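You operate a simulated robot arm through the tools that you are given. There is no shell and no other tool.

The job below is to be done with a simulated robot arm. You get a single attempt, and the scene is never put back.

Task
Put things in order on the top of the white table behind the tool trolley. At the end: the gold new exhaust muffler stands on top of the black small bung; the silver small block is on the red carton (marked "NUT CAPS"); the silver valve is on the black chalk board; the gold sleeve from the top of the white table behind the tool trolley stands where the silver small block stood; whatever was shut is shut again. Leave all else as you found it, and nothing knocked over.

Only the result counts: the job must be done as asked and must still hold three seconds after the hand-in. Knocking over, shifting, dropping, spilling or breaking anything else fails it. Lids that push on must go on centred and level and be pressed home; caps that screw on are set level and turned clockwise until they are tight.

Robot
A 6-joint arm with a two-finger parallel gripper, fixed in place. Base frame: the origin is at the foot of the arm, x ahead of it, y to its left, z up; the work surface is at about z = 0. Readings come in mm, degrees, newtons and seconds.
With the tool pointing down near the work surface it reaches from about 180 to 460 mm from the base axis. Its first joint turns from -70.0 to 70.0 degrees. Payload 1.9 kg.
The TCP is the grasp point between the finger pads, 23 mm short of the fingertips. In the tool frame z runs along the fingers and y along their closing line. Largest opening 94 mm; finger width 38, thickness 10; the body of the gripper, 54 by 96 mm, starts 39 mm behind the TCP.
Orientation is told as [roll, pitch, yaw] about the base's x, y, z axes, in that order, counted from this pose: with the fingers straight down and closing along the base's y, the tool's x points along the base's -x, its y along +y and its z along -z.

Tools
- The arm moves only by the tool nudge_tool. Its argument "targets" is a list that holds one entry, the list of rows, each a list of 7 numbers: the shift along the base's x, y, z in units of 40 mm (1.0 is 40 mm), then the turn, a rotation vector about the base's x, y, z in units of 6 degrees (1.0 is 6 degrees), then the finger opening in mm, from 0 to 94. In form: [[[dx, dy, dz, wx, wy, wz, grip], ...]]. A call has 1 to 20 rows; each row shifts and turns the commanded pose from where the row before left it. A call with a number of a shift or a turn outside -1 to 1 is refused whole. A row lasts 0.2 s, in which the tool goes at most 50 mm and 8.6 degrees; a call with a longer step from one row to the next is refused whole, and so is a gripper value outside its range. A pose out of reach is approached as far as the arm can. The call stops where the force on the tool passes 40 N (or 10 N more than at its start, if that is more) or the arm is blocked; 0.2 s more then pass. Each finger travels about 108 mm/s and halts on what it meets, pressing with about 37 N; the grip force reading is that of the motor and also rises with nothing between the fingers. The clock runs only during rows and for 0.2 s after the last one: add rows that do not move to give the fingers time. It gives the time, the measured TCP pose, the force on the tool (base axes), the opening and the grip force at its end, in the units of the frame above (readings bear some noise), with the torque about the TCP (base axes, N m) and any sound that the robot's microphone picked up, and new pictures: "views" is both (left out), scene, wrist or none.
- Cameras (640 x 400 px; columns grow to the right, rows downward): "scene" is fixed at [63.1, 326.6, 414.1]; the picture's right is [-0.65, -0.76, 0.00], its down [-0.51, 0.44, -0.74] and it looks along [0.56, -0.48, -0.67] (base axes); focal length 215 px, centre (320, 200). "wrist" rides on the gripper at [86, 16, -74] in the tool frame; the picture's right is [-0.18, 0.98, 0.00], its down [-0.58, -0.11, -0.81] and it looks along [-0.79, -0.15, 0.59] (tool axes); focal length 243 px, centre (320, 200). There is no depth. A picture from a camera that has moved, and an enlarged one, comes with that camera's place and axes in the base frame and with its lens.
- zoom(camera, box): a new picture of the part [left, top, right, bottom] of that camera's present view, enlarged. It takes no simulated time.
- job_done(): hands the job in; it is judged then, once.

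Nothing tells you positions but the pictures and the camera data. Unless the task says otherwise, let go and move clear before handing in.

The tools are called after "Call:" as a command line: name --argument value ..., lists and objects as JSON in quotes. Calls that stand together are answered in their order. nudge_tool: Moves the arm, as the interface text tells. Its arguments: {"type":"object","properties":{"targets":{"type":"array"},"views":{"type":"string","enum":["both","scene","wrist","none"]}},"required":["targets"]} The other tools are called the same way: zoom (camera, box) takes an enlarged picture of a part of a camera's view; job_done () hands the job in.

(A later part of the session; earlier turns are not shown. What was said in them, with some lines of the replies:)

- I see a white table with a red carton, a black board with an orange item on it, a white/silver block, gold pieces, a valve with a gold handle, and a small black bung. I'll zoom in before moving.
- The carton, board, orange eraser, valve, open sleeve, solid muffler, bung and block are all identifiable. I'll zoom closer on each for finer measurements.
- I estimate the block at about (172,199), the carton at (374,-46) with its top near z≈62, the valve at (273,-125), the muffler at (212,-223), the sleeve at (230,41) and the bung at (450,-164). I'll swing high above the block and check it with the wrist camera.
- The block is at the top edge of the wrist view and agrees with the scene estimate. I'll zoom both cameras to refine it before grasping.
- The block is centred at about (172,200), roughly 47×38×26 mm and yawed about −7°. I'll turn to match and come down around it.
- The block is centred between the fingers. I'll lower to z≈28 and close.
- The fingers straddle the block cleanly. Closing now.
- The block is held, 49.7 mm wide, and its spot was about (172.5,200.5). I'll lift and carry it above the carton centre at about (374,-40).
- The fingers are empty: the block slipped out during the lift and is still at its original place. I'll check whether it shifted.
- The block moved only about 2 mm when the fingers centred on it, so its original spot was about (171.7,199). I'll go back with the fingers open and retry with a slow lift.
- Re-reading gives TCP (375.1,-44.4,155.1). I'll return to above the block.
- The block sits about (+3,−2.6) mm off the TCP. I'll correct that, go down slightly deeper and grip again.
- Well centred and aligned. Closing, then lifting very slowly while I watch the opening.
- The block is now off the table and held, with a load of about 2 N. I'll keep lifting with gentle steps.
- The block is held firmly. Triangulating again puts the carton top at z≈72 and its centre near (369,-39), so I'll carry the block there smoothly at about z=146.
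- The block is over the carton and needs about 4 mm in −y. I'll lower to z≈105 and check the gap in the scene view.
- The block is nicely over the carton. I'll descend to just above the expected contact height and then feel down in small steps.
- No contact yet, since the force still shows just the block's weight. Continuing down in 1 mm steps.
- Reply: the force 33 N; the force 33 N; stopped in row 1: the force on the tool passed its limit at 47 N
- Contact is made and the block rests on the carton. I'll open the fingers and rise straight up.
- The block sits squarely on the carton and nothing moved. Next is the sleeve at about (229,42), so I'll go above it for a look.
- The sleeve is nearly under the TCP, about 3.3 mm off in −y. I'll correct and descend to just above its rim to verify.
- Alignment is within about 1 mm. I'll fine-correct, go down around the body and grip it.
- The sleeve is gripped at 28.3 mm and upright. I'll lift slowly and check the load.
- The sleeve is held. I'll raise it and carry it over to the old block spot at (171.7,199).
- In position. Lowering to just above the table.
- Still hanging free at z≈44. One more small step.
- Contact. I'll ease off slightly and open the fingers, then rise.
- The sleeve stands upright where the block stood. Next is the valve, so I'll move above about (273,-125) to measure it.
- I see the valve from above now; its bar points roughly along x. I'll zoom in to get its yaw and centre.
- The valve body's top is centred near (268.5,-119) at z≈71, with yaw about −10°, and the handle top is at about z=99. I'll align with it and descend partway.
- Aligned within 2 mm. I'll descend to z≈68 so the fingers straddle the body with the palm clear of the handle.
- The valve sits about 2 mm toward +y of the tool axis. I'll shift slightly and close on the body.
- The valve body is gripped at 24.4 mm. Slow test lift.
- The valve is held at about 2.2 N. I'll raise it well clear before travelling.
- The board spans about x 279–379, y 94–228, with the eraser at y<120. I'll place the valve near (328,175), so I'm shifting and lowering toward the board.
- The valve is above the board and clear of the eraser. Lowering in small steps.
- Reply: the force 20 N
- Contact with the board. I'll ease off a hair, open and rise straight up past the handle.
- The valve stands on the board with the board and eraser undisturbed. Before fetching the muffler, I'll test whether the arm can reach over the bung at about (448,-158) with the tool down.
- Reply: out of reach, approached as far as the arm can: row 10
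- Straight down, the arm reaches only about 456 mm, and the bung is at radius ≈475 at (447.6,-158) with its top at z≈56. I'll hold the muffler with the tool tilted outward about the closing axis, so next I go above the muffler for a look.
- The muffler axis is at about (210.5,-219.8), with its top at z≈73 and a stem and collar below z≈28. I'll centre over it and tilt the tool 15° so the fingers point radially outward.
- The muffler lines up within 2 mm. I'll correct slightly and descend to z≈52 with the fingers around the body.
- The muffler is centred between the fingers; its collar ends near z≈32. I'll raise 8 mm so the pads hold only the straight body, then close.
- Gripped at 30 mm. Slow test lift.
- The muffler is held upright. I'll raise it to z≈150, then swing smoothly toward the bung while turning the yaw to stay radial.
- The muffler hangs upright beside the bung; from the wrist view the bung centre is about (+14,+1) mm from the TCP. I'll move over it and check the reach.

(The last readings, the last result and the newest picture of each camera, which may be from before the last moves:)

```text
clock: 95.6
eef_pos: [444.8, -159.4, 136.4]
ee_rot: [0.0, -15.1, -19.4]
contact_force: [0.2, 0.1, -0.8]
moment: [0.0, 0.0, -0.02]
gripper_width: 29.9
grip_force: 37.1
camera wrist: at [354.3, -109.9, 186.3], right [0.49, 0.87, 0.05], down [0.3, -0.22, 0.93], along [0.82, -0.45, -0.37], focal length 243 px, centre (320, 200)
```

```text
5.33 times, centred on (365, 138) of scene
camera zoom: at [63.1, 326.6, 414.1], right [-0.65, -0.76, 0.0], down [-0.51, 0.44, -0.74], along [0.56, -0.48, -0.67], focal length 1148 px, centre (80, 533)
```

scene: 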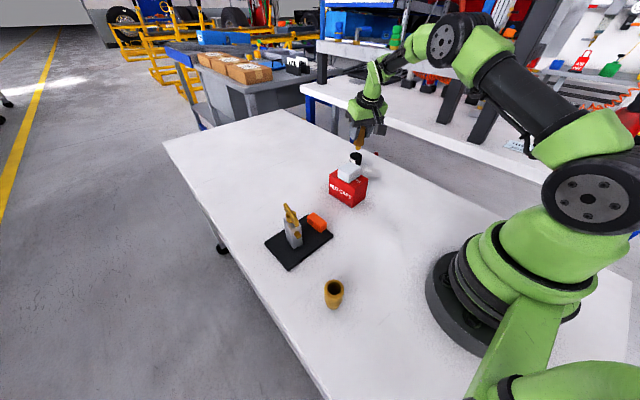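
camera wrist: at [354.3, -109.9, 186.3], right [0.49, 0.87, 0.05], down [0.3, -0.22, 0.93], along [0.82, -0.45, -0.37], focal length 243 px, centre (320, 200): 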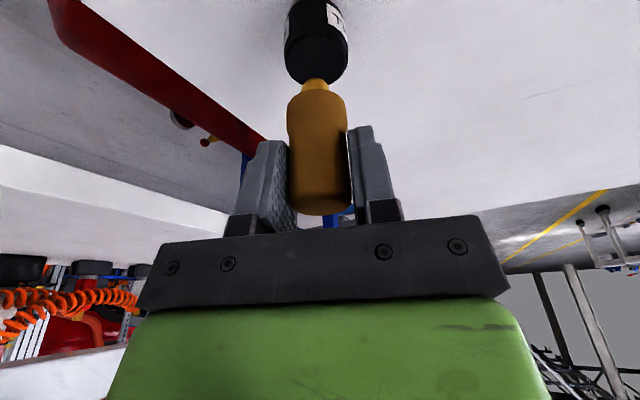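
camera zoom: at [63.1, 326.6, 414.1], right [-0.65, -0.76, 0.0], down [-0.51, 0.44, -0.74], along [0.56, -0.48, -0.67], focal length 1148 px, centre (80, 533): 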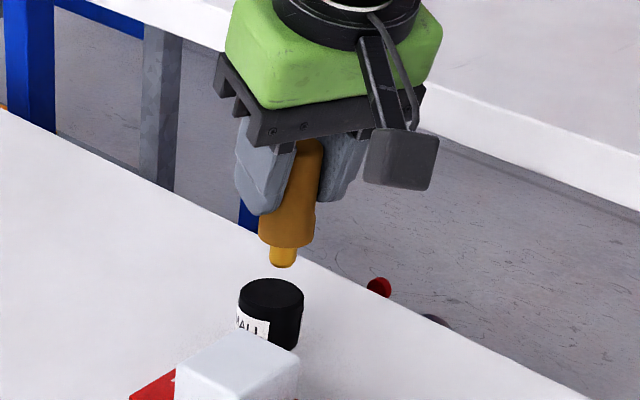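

The arm reaches fine with the tilt. The stem is about 1–2 mm from the bung's centre, so I'll correct it and lower to a few millimetres above the bung top.

Call:
nudge_tool --targets '[[[0.014, 0.02, -0.03, 0, 0, 0, 0], [0.014, 0.02, -0.06, 0, 0, 0, 0], [0, 0, -0.09, 0, 0, 0, 0], [0, 0, -0.09, 0, 0, 0, 0], [0, 0, -0.05, 0, 0, 0, 0], [0, 0, -0.03, 0, 0, 0, 0], [0, 0, 0, 0, 0, 0, 0], [0, 0, 0, 0, 0, 0, 0]]]'

Call:
zoom --camera "wrist" --box '[250, 20, 400, 120]'

Call:
zoom --camera "scene" --box '[335, 110, 385, 170]'

```text
clock: 97.4
eef_pos: [448.7, -158.0, 124.0]
ee_rot: [-0.1, -15.0, -19.4]
contact_force: [-0.7, 0.3, -0.6]
moment: [0.03, 0.01, 0.0]
gripper_width: 29.8
grip_force: 37.4
camera wrist: at [356.4, -108.5, 173.1], right [0.49, 0.87, 0.05], down [0.3, -0.22, 0.93], along [0.82, -0.45, -0.37], focal length 243 px, centre (320, 200)
```

scene: 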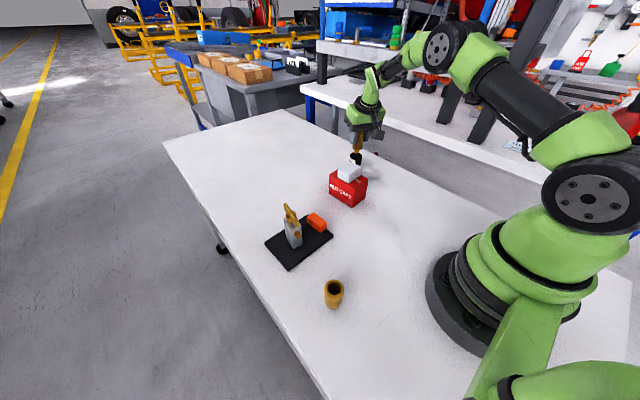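
wrist: 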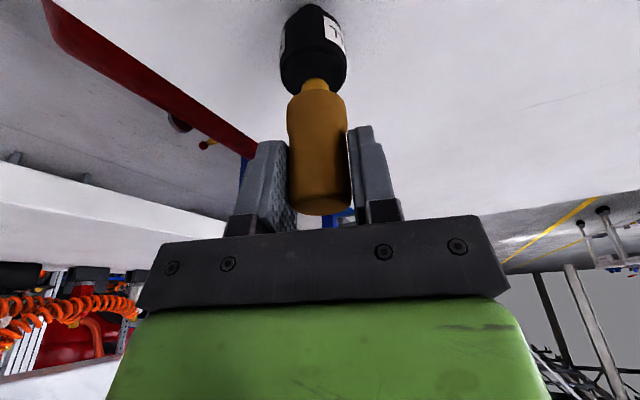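

```text
4.00 times, centred on (325, 70) of wrist
camera zoom: at [356.4, -108.5, 173.1], right [0.49, 0.87, 0.05], down [0.3, -0.22, 0.93], along [0.82, -0.45, -0.37], focal length 970 px, centre (300, 720)
```

zoom: 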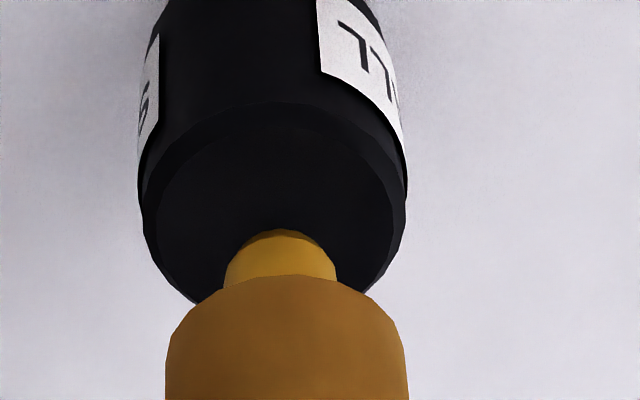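

```text
6.67 times, centred on (360, 140) of scene
camera zoom: at [63.1, 326.6, 414.1], right [-0.65, -0.76, 0.0], down [-0.51, 0.44, -0.74], along [0.56, -0.48, -0.67], focal length 1435 px, centre (53, 600)
```

zoom: 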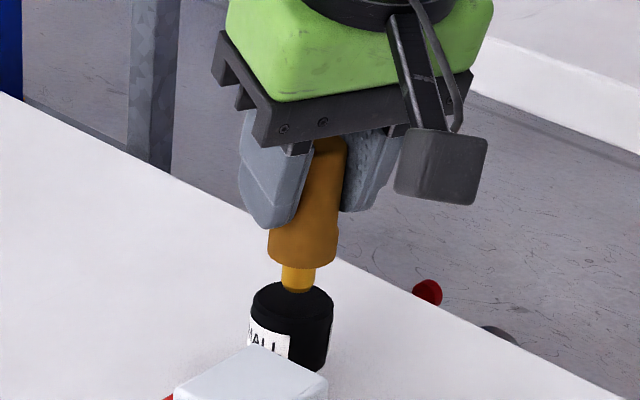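

Call:
zoom --camera "scene" --box '[348, 142, 374, 168]'

Call:
zoom --camera "wrist" --box '[275, 0, 355, 100]'

```text
15.38 times, centred on (361, 155) of scene
camera zoom: at [63.1, 326.6, 414.1], right [-0.65, -0.76, 0.0], down [-0.51, 0.44, -0.74], along [0.56, -0.48, -0.67], focal length 3312 px, centre (-311, 892)
```

zoom: 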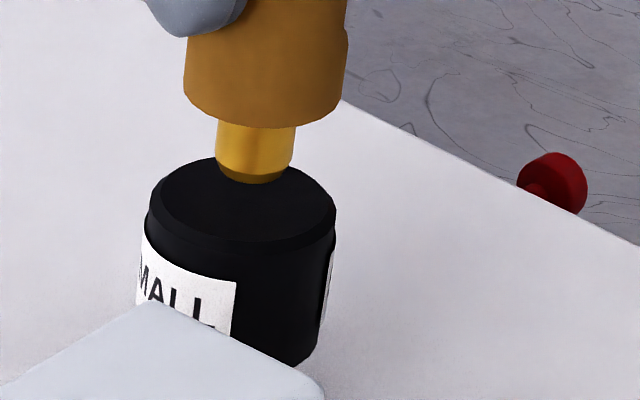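

```text
4.00 times, centred on (315, 50) of wrist
camera zoom: at [356.4, -108.5, 173.1], right [0.49, 0.87, 0.05], down [0.3, -0.22, 0.93], along [0.82, -0.45, -0.37], focal length 970 px, centre (340, 800)
```

zoom: 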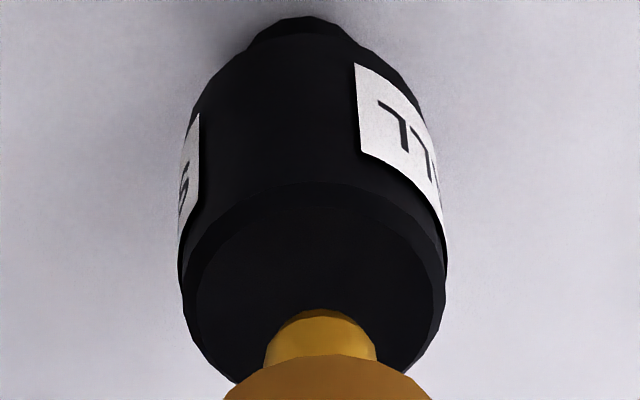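

The stem is over the bung top, off by only about 1.5 mm, with a gap of roughly 6–8 mm. I'll trim the position and lower 3 mm.

Call:
nudge_tool --targets '[[[-0.02, 0.015, -0.02, 0, 0, 0, 0], [-0.018, 0.015, -0.03, 0, 0, 0, 0], [0, 0, -0.025, 0, 0, 0, 0], [0, 0, 0, 0, 0, 0, 0], [0, 0, 0, 0, 0, 0, 0]]]'

Call:
zoom --camera "scene" --box '[348, 142, 374, 168]'

Call:
zoom --camera "wrist" --box '[275, 0, 355, 100]'

```text
clock: 98.6
eef_pos: [445.6, -157.1, 120.0]
ee_rot: [0.0, -15.0, -19.3]
contact_force: [-0.2, 0.2, -1.1]
moment: [-0.02, 0.03, -0.02]
gripper_width: 29.8
grip_force: 36.5
camera wrist: at [354.5, -107.3, 169.9], right [0.49, 0.87, 0.05], down [0.3, -0.22, 0.93], along [0.82, -0.45, -0.37], focal length 243 px, centre (320, 200)
```

scene: 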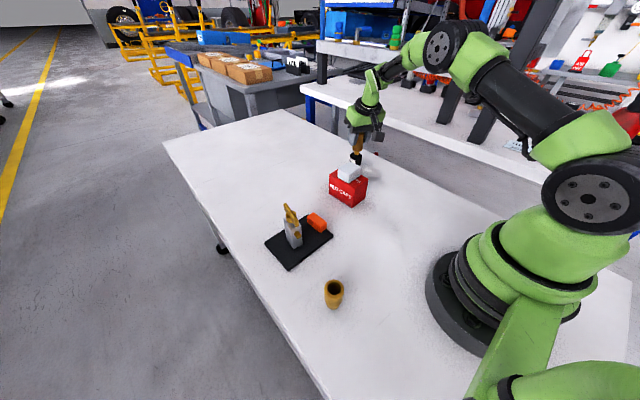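
wrist: 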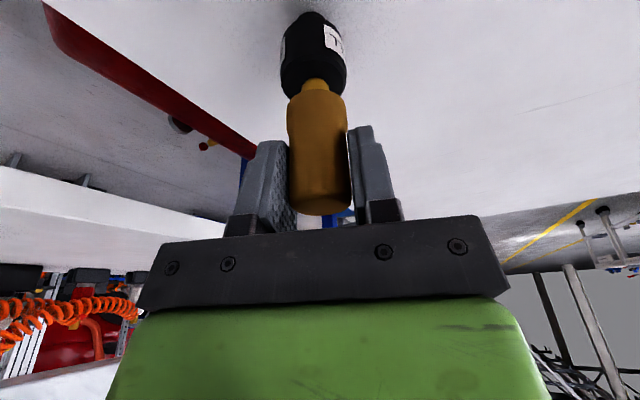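

```text
15.38 times, centred on (361, 155) of scene
camera zoom: at [63.1, 326.6, 414.1], right [-0.65, -0.76, 0.0], down [-0.51, 0.44, -0.74], along [0.56, -0.48, -0.67], focal length 3312 px, centre (-311, 892)
```

zoom: 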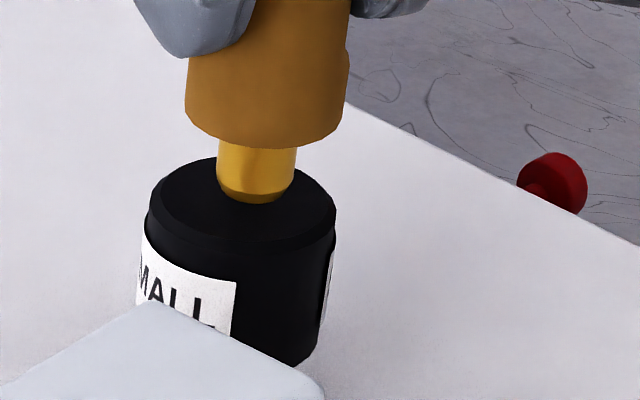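

```text
4.00 times, centred on (315, 50) of wrist
camera zoom: at [354.5, -107.3, 169.9], right [0.49, 0.87, 0.05], down [0.3, -0.22, 0.93], along [0.82, -0.45, -0.37], focal length 970 px, centre (340, 800)
```

zoom: 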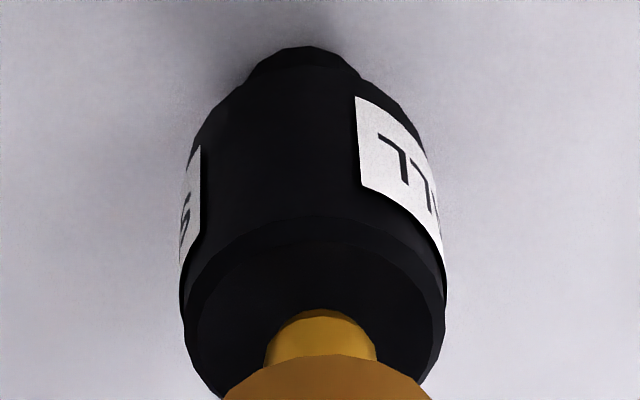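

Centred within about 1–2 mm. Now I'll lower in very small steps and watch the force.

Call:
nudge_tool --targets '[[[0.02, 0.01, -0.025, 0, 0, 0, 0], [0, 0, -0.025, 0, 0, 0, 0], [0, 0, 0, 0, 0, 0, 0]]]' --views "none"

Call:
zoom --camera "scene" --box '[348, 142, 374, 168]'

```text
clock: 99.4
eef_pos: [447.3, -156.5, 116.7]
ee_rot: [0.0, -15.0, -19.4]
contact_force: [-0.5, -0.7, -0.5]
moment: [-0.02, 0.01, 0.0]
gripper_width: 29.8
grip_force: 37.3
```

```text
15.38 times, centred on (361, 155) of scene
camera zoom: at [63.1, 326.6, 414.1], right [-0.65, -0.76, 0.0], down [-0.51, 0.44, -0.74], along [0.56, -0.48, -0.67], focal length 3312 px, centre (-311, 892)
```

zoom: 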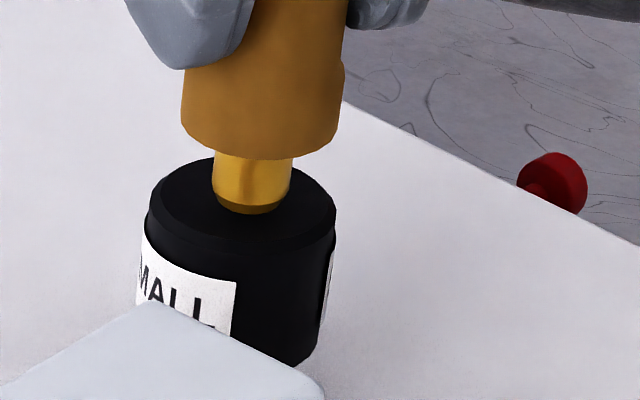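

Call:
nudge_tool --targets '[[[0, 0, -0.02, 0, 0, 0, 0], [0, 0, 0, 0, 0, 0, 0]]]' --views "none"

```text
clock: 100.0
eef_pos: [446.2, -156.1, 116.4]
ee_rot: [0.0, -15.0, -19.4]
contact_force: [-0.1, 0.1, -1.0]
moment: [0.01, -0.04, -0.01]
gripper_width: 30.1
grip_force: 36.9
```

Call:
nudge_tool --targets '[[[0, 0, -0.018, 0, 0, 0, 0], [0, 0, 0, 0, 0, 0, 0]]]' --views "none"

Call:
zoom --camera "scene" --box '[348, 142, 374, 168]'

```text
clock: 100.6
eef_pos: [447.4, -156.4, 116.4]
ee_rot: [-0.1, -15.1, -19.4]
contact_force: [0.6, 0.4, 0.1]
moment: [-0.04, -0.04, 0.0]
gripper_width: 29.8
grip_force: 37.1
```

```text
15.38 times, centred on (361, 155) of scene
camera zoom: at [63.1, 326.6, 414.1], right [-0.65, -0.76, 0.0], down [-0.51, 0.44, -0.74], along [0.56, -0.48, -0.67], focal length 3312 px, centre (-311, 892)
```

zoom: 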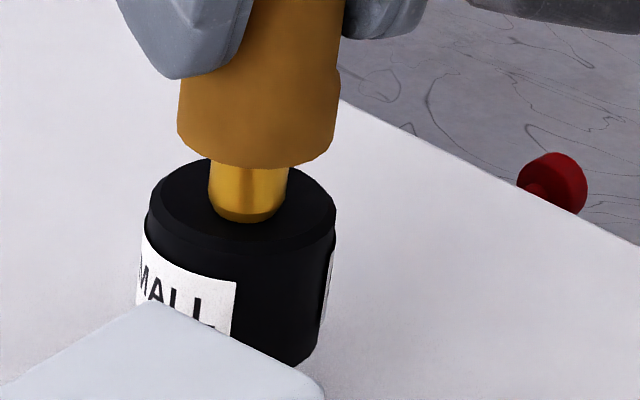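

Call:
nudge_tool --targets '[[[0, 0, -0.015, 0, 0, 0, 0], [0, 0, 0, 0, 0, 0, 0]]]' --views "none"

```text
clock: 101.2
eef_pos: [446.1, -155.8, 115.5]
ee_rot: [0.0, -15.0, -19.5]
contact_force: [0.3, 0.9, -1.6]
moment: [0.02, 0.0, -0.01]
gripper_width: 29.9
grip_force: 36.9
```

Call:
nudge_tool --targets '[[[0, 0, -0.015, 0, 0, 0, 0], [0, 0, 0, 0, 0, 0, 0]]]' --views "wrist"

Call:
zoom --camera "scene" --box '[348, 142, 374, 168]'

Call:
zoom --camera "wrist" --box '[275, 0, 355, 100]'

```text
clock: 101.8
eef_pos: [445.8, -156.0, 114.8]
ee_rot: [0.0, -15.0, -19.3]
contact_force: [-0.2, -0.8, -0.5]
moment: [-0.03, -0.02, -0.01]
gripper_width: 29.9
grip_force: 37.0
camera wrist: at [355.3, -106.6, 164.5], right [0.49, 0.87, 0.05], down [0.3, -0.22, 0.93], along [0.82, -0.45, -0.37], focal length 243 px, centre (320, 200)
```

wrist: 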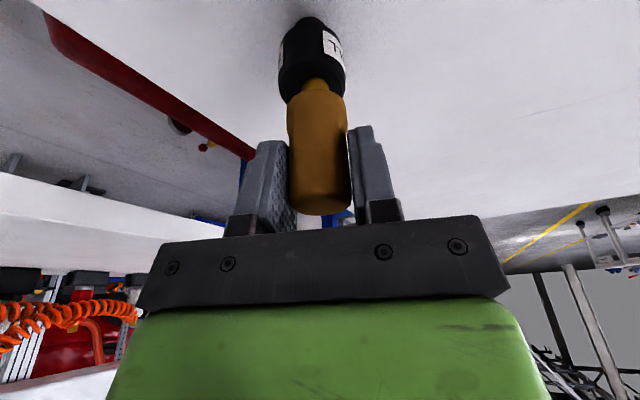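

```text
15.38 times, centred on (361, 155) of scene
camera zoom: at [63.1, 326.6, 414.1], right [-0.65, -0.76, 0.0], down [-0.51, 0.44, -0.74], along [0.56, -0.48, -0.67], focal length 3312 px, centre (-311, 892)
```

zoom: 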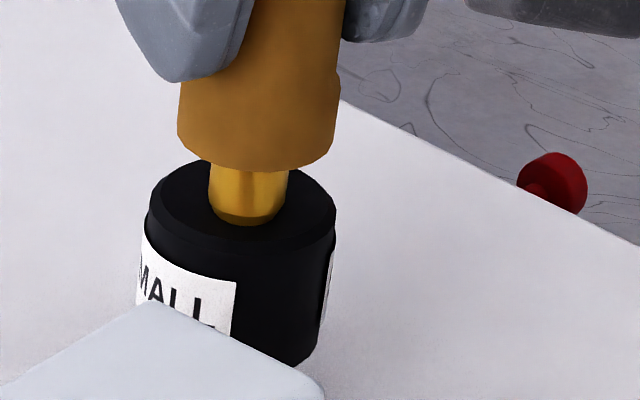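

```text
4.00 times, centred on (315, 50) of wrist
camera zoom: at [355.3, -106.6, 164.5], right [0.49, 0.87, 0.05], down [0.3, -0.22, 0.93], along [0.82, -0.45, -0.37], focal length 970 px, centre (340, 800)
```

zoom: 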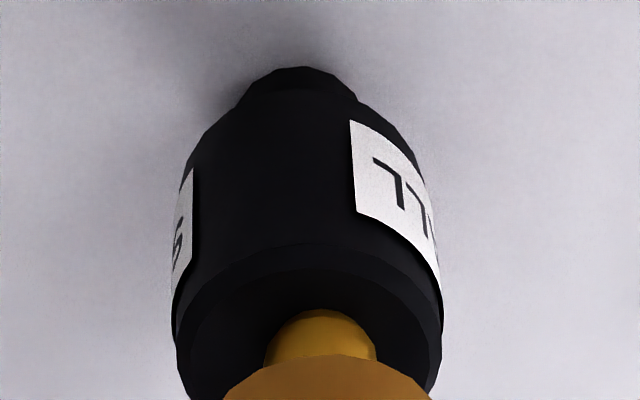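

Not yet in contact; the stem is about 2 mm toward +y. I'll lift 1 mm, trim sideways and continue down.

Call:
nudge_tool --targets '[[[0, 0, 0.025, 0, 0, 0, 0], [0.02, -0.04, 0, 0, 0, 0, 0], [0, 0, -0.025, 0, 0, 0, 0], [0, 0, 0, 0, 0, 0, 0]]]' --views "none"

Call:
zoom --camera "scene" --box '[348, 142, 374, 168]'

```text
clock: 102.8
eef_pos: [448.6, -158.1, 114.8]
ee_rot: [0.0, -15.1, -19.4]
contact_force: [-1.5, -0.2, 4.7]
moment: [0.0, 0.06, -0.03]
gripper_width: 30.1
grip_force: 37.2
```

```text
15.38 times, centred on (361, 155) of scene
camera zoom: at [63.1, 326.6, 414.1], right [-0.65, -0.76, 0.0], down [-0.51, 0.44, -0.74], along [0.56, -0.48, -0.67], focal length 3312 px, centre (-311, 892)
```

zoom: 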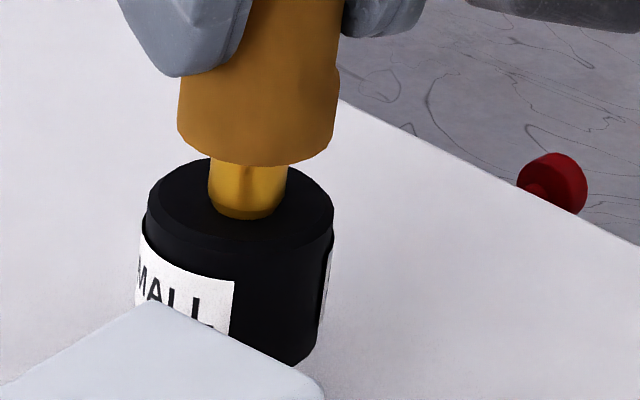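

Light contact at 4.7 N, with the stem centred on the bung. I'll open the fingers gradually without moving the arm.

Call:
nudge_tool --targets '[[[0, 0, 0, 0, 0, 0, 30], [0, 0, 0, 0, 0, 0, 31], [0, 0, 0, 0, 0, 0, 32], [0, 0, 0, 0, 0, 0, 34], [0, 0, 0, 0, 0, 0, 37], [0, 0, 0, 0, 0, 0, 42], [0, 0, 0, 0, 0, 0, 48], [0, 0, 0, 0, 0, 0, 54], [0, 0, 0, 0, 0, 0, 60], [0, 0, 0, 0, 0, 0, 60]]]'

Call:
zoom --camera "scene" --box '[340, 120, 380, 170]'

Call:
zoom --camera "wrist" --box '[180, 0, 480, 240]'

```text
clock: 105.0
eef_pos: [448.1, -159.0, 114.4]
ee_rot: [0.0, -15.0, -19.4]
contact_force: [-0.4, 0.1, -0.2]
moment: [-0.04, -0.01, -0.02]
gripper_width: 60.2
grip_force: 0.0
camera wrist: at [356.8, -108.4, 163.8], right [0.49, 0.87, 0.05], down [0.3, -0.22, 0.93], along [0.82, -0.45, -0.37], focal length 243 px, centre (320, 200)
```

scene: 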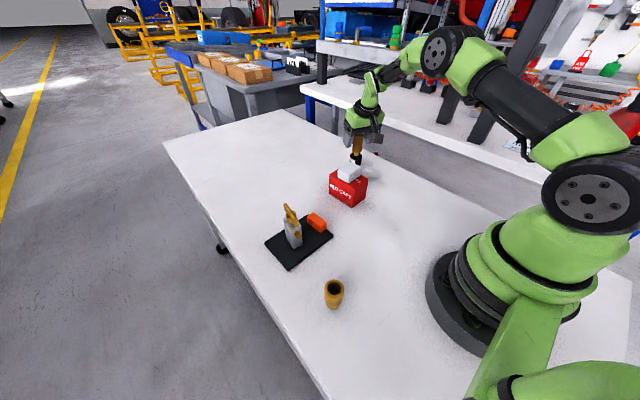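
wrist: 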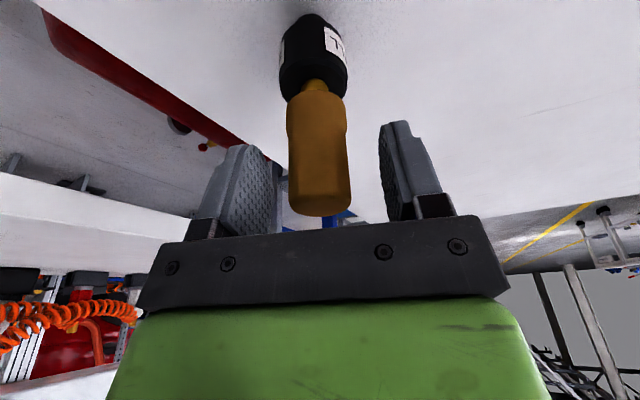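

```text
8.00 times, centred on (360, 145) of scene
camera zoom: at [63.1, 326.6, 414.1], right [-0.65, -0.76, 0.0], down [-0.51, 0.44, -0.74], along [0.56, -0.48, -0.67], focal length 1722 px, centre (0, 640)
```

zoom: 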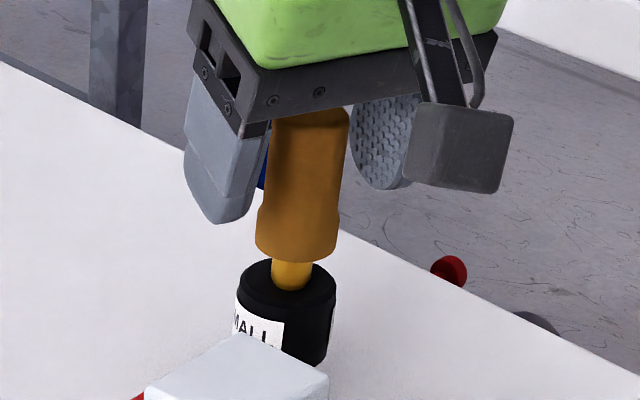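

```text
1.67 times, centred on (330, 120) of wrist
camera zoom: at [356.8, -108.4, 163.8], right [0.49, 0.87, 0.05], down [0.3, -0.22, 0.93], along [0.82, -0.45, -0.37], focal length 404 px, centre (303, 333)
```

zoom: 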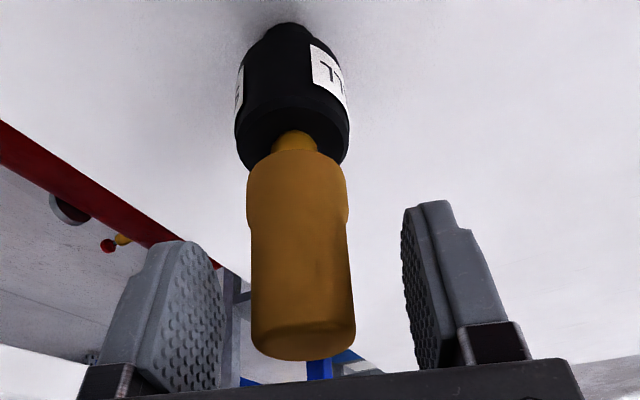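

The muffler stands freely on the bung. I'll withdraw along the tool axis, up and slightly inward, so nothing brushes it.

Call:
nudge_tool --targets '[[[-0.024, 0.009, 0.097, 0, 0, 0, 64], [-0.049, 0.017, 0.193, 0, 0, 0, 64], [-0.073, 0.026, 0.29, 0, 0, 0, 64], [-0.122, 0.043, 0.483, 0, 0, 0, 64], [-0.146, 0.052, 0.58, 0, 0, 0, 64], [-0.146, 0.052, 0.58, 0, 0, 0, 64], [0, 0, 0, 0, 0, 0, 64], [0, 0, 0, 0, 0, 0, 64]]]'

Call:
zoom --camera "scene" --box '[330, 110, 390, 215]'

Call:
zoom --camera "wrist" --box '[180, 0, 480, 200]'

```text
clock: 106.8
eef_pos: [423.1, -148.2, 205.1]
ee_rot: [0.1, -15.0, -19.5]
contact_force: [0.5, 1.7, 0.2]
moment: [-0.03, -0.01, 0.02]
gripper_width: 64.1
grip_force: 0.1
camera wrist: at [332.5, -99.2, 255.1], right [0.49, 0.87, 0.05], down [0.3, -0.22, 0.93], along [0.82, -0.45, -0.37], focal length 243 px, centre (320, 200)
```

scene: 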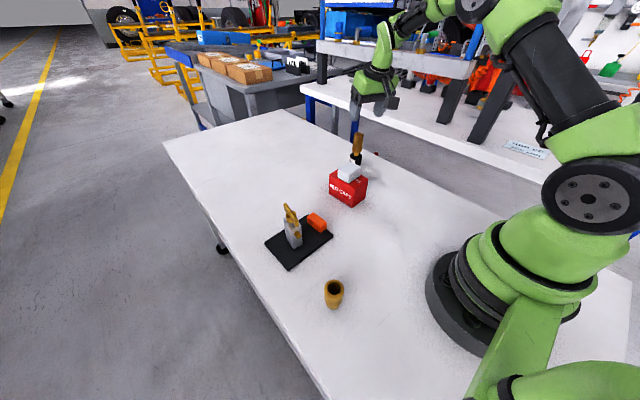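
wrist: 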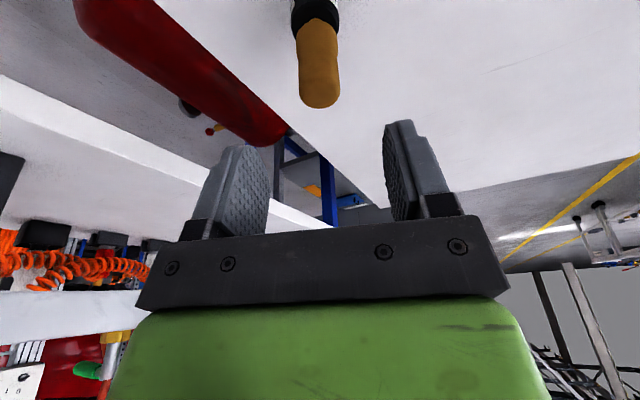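

```text
3.81 times, centred on (360, 162) of scene
camera zoom: at [63.1, 326.6, 414.1], right [-0.65, -0.76, 0.0], down [-0.51, 0.44, -0.74], along [0.56, -0.48, -0.67], focal length 820 px, centre (168, 343)
```

zoom: 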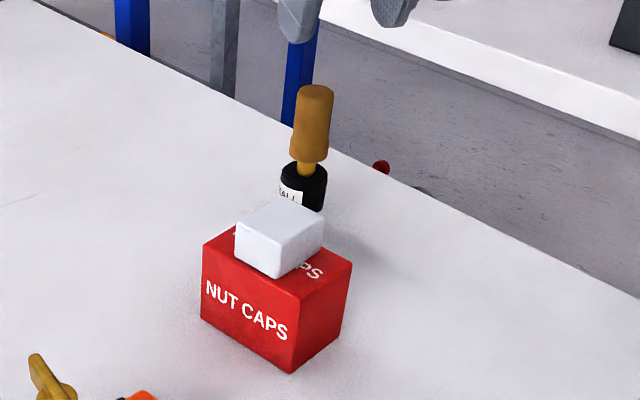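

```text
2.00 times, centred on (330, 100) of wrist
camera zoom: at [332.5, -99.2, 255.1], right [0.49, 0.87, 0.05], down [0.3, -0.22, 0.93], along [0.82, -0.45, -0.37], focal length 485 px, centre (300, 400)
```

zoom: 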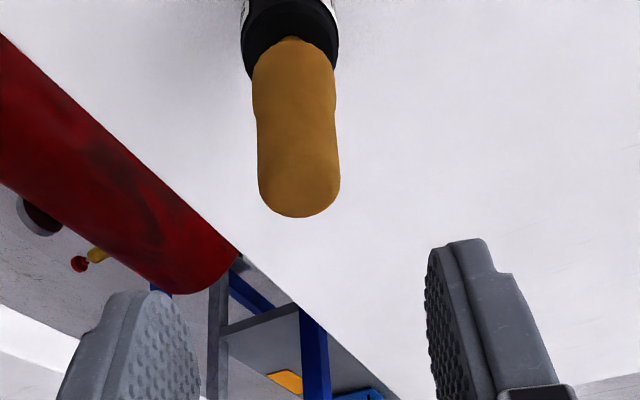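

The muffler stands upright on the bung and nothing else moved. I'll back off to a clear position and do a final check of everything.

Call:
nudge_tool --targets '[[[-0.3, 0.15, 0.4, 0.14, 0.39, 0, 64], [-0.5, 0.3, 0.4, 0.14, 0.39, 0, 64], [-0.6, 0.35, 0.3, 0.14, 0.39, 0, 64], [-0.6, 0.35, 0.2, 0.14, 0.39, 0, 64], [-0.6, 0.35, 0, 0.14, 0.39, 0, 64], [-0.6, 0.35, 0, 0.14, 0.39, 0, 64], [-0.4, 0.2, 0, 0, 0, 0, 64], [0, 0, 0, 0, 0, 0, 64], [0, 0, 0, 0, 0, 0, 64]]]'

Call:
zoom --camera "scene" --box '[320, 120, 400, 215]'

Call:
zoom --camera "scene" --box '[250, 190, 370, 325]'

Call:
zoom --camera "wrist" --box '[180, 0, 480, 200]'

```text
clock: 108.8
eef_pos: [281.7, -68.6, 254.0]
ee_rot: [0.1, -0.1, -19.4]
contact_force: [0.4, 0.6, 0.5]
moment: [-0.01, 0.02, 0.02]
gripper_width: 63.9
grip_force: 0.1
camera wrist: at [206.1, -23.7, 329.2], right [0.5, 0.87, 0.0], down [0.51, -0.3, 0.81], along [0.7, -0.4, -0.59], focal length 243 px, centre (320, 200)
```

scene: 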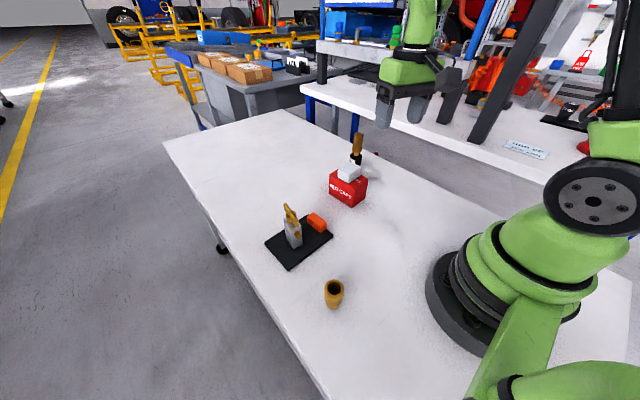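
wrist: 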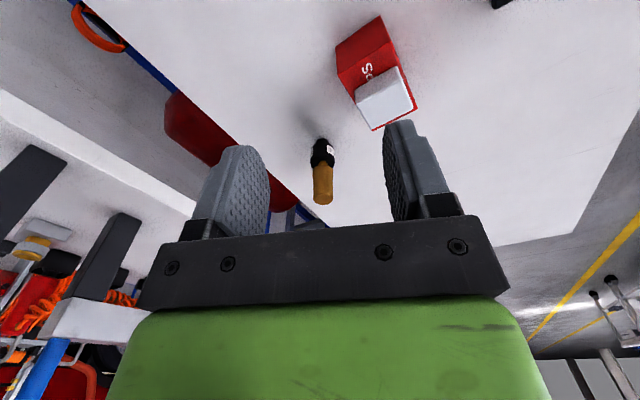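

```text
4.21 times, centred on (360, 168) of scene
camera zoom: at [63.1, 326.6, 414.1], right [-0.65, -0.76, 0.0], down [-0.51, 0.44, -0.74], along [0.56, -0.48, -0.67], focal length 906 px, centre (152, 337)
```

zoom: 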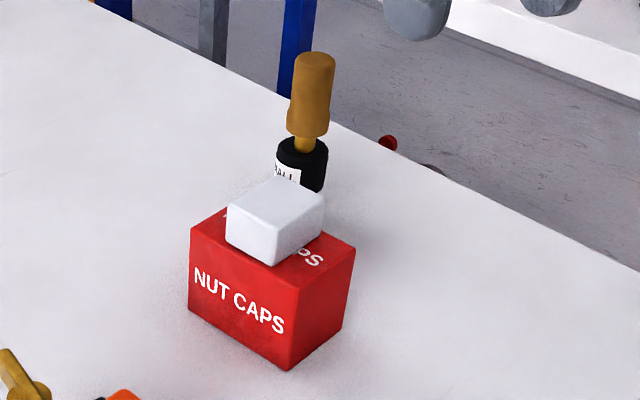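

```text
2.96 times, centred on (310, 258) of scene
camera zoom: at [63.1, 326.6, 414.1], right [-0.65, -0.76, 0.0], down [-0.51, 0.44, -0.74], along [0.56, -0.48, -0.67], focal length 638 px, centre (350, 30)
```

zoom: 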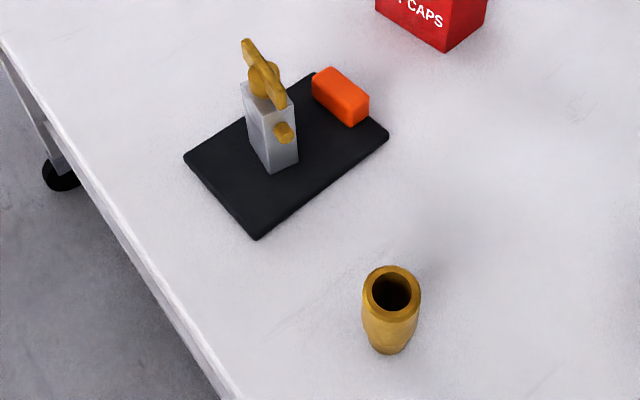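

```text
2.00 times, centred on (330, 100) of wrist
camera zoom: at [206.1, -23.7, 329.2], right [0.5, 0.87, 0.0], down [0.51, -0.3, 0.81], along [0.7, -0.4, -0.59], focal length 485 px, centre (300, 400)
```

zoom: 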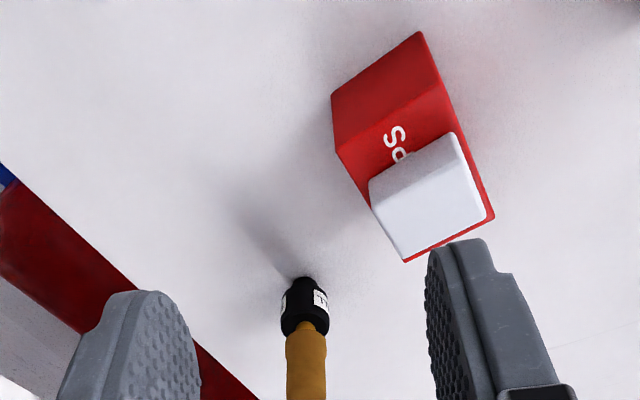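

All four placements look right: the muffler stands on the bung, the block is on the carton, the valve is on the board, and the sleeve is at the block's old place. The eraser, board and carton are where they were and the arm is clear, so I'm handing in.

Call:
job_done

```text
The job is handed in.
```

I handed the job in with all four pieces placed and everything upright in the last pictures; I haven't seen a verdict.

- **Muffler:** it stands upright on the black small bung, centred to within about 2 mm. I took the solid gold piece with the narrow stem to be the muffler and the hollow gold tube to be the sleeve; I saw no label on either.
- **Bung:** it shifted by about 0.5 mm when the muffler's stem touched it.
- **Block:** it sits on the red "NUT CAPS" carton. My first grip slipped and nudged it about 2 mm on the table, and the second grip held. The carton did not move.
- **Valve:** it stands on the black chalk board, clear of the orange eraser. Board and eraser are where they were.
- **Sleeve:** it stands where the block stood. The two cameras put it 2 to 3.5 mm from the block's original centre.

Nothing was opened during the job, so there was nothing to shut again. The gripper was empty and well clear when I handed in.
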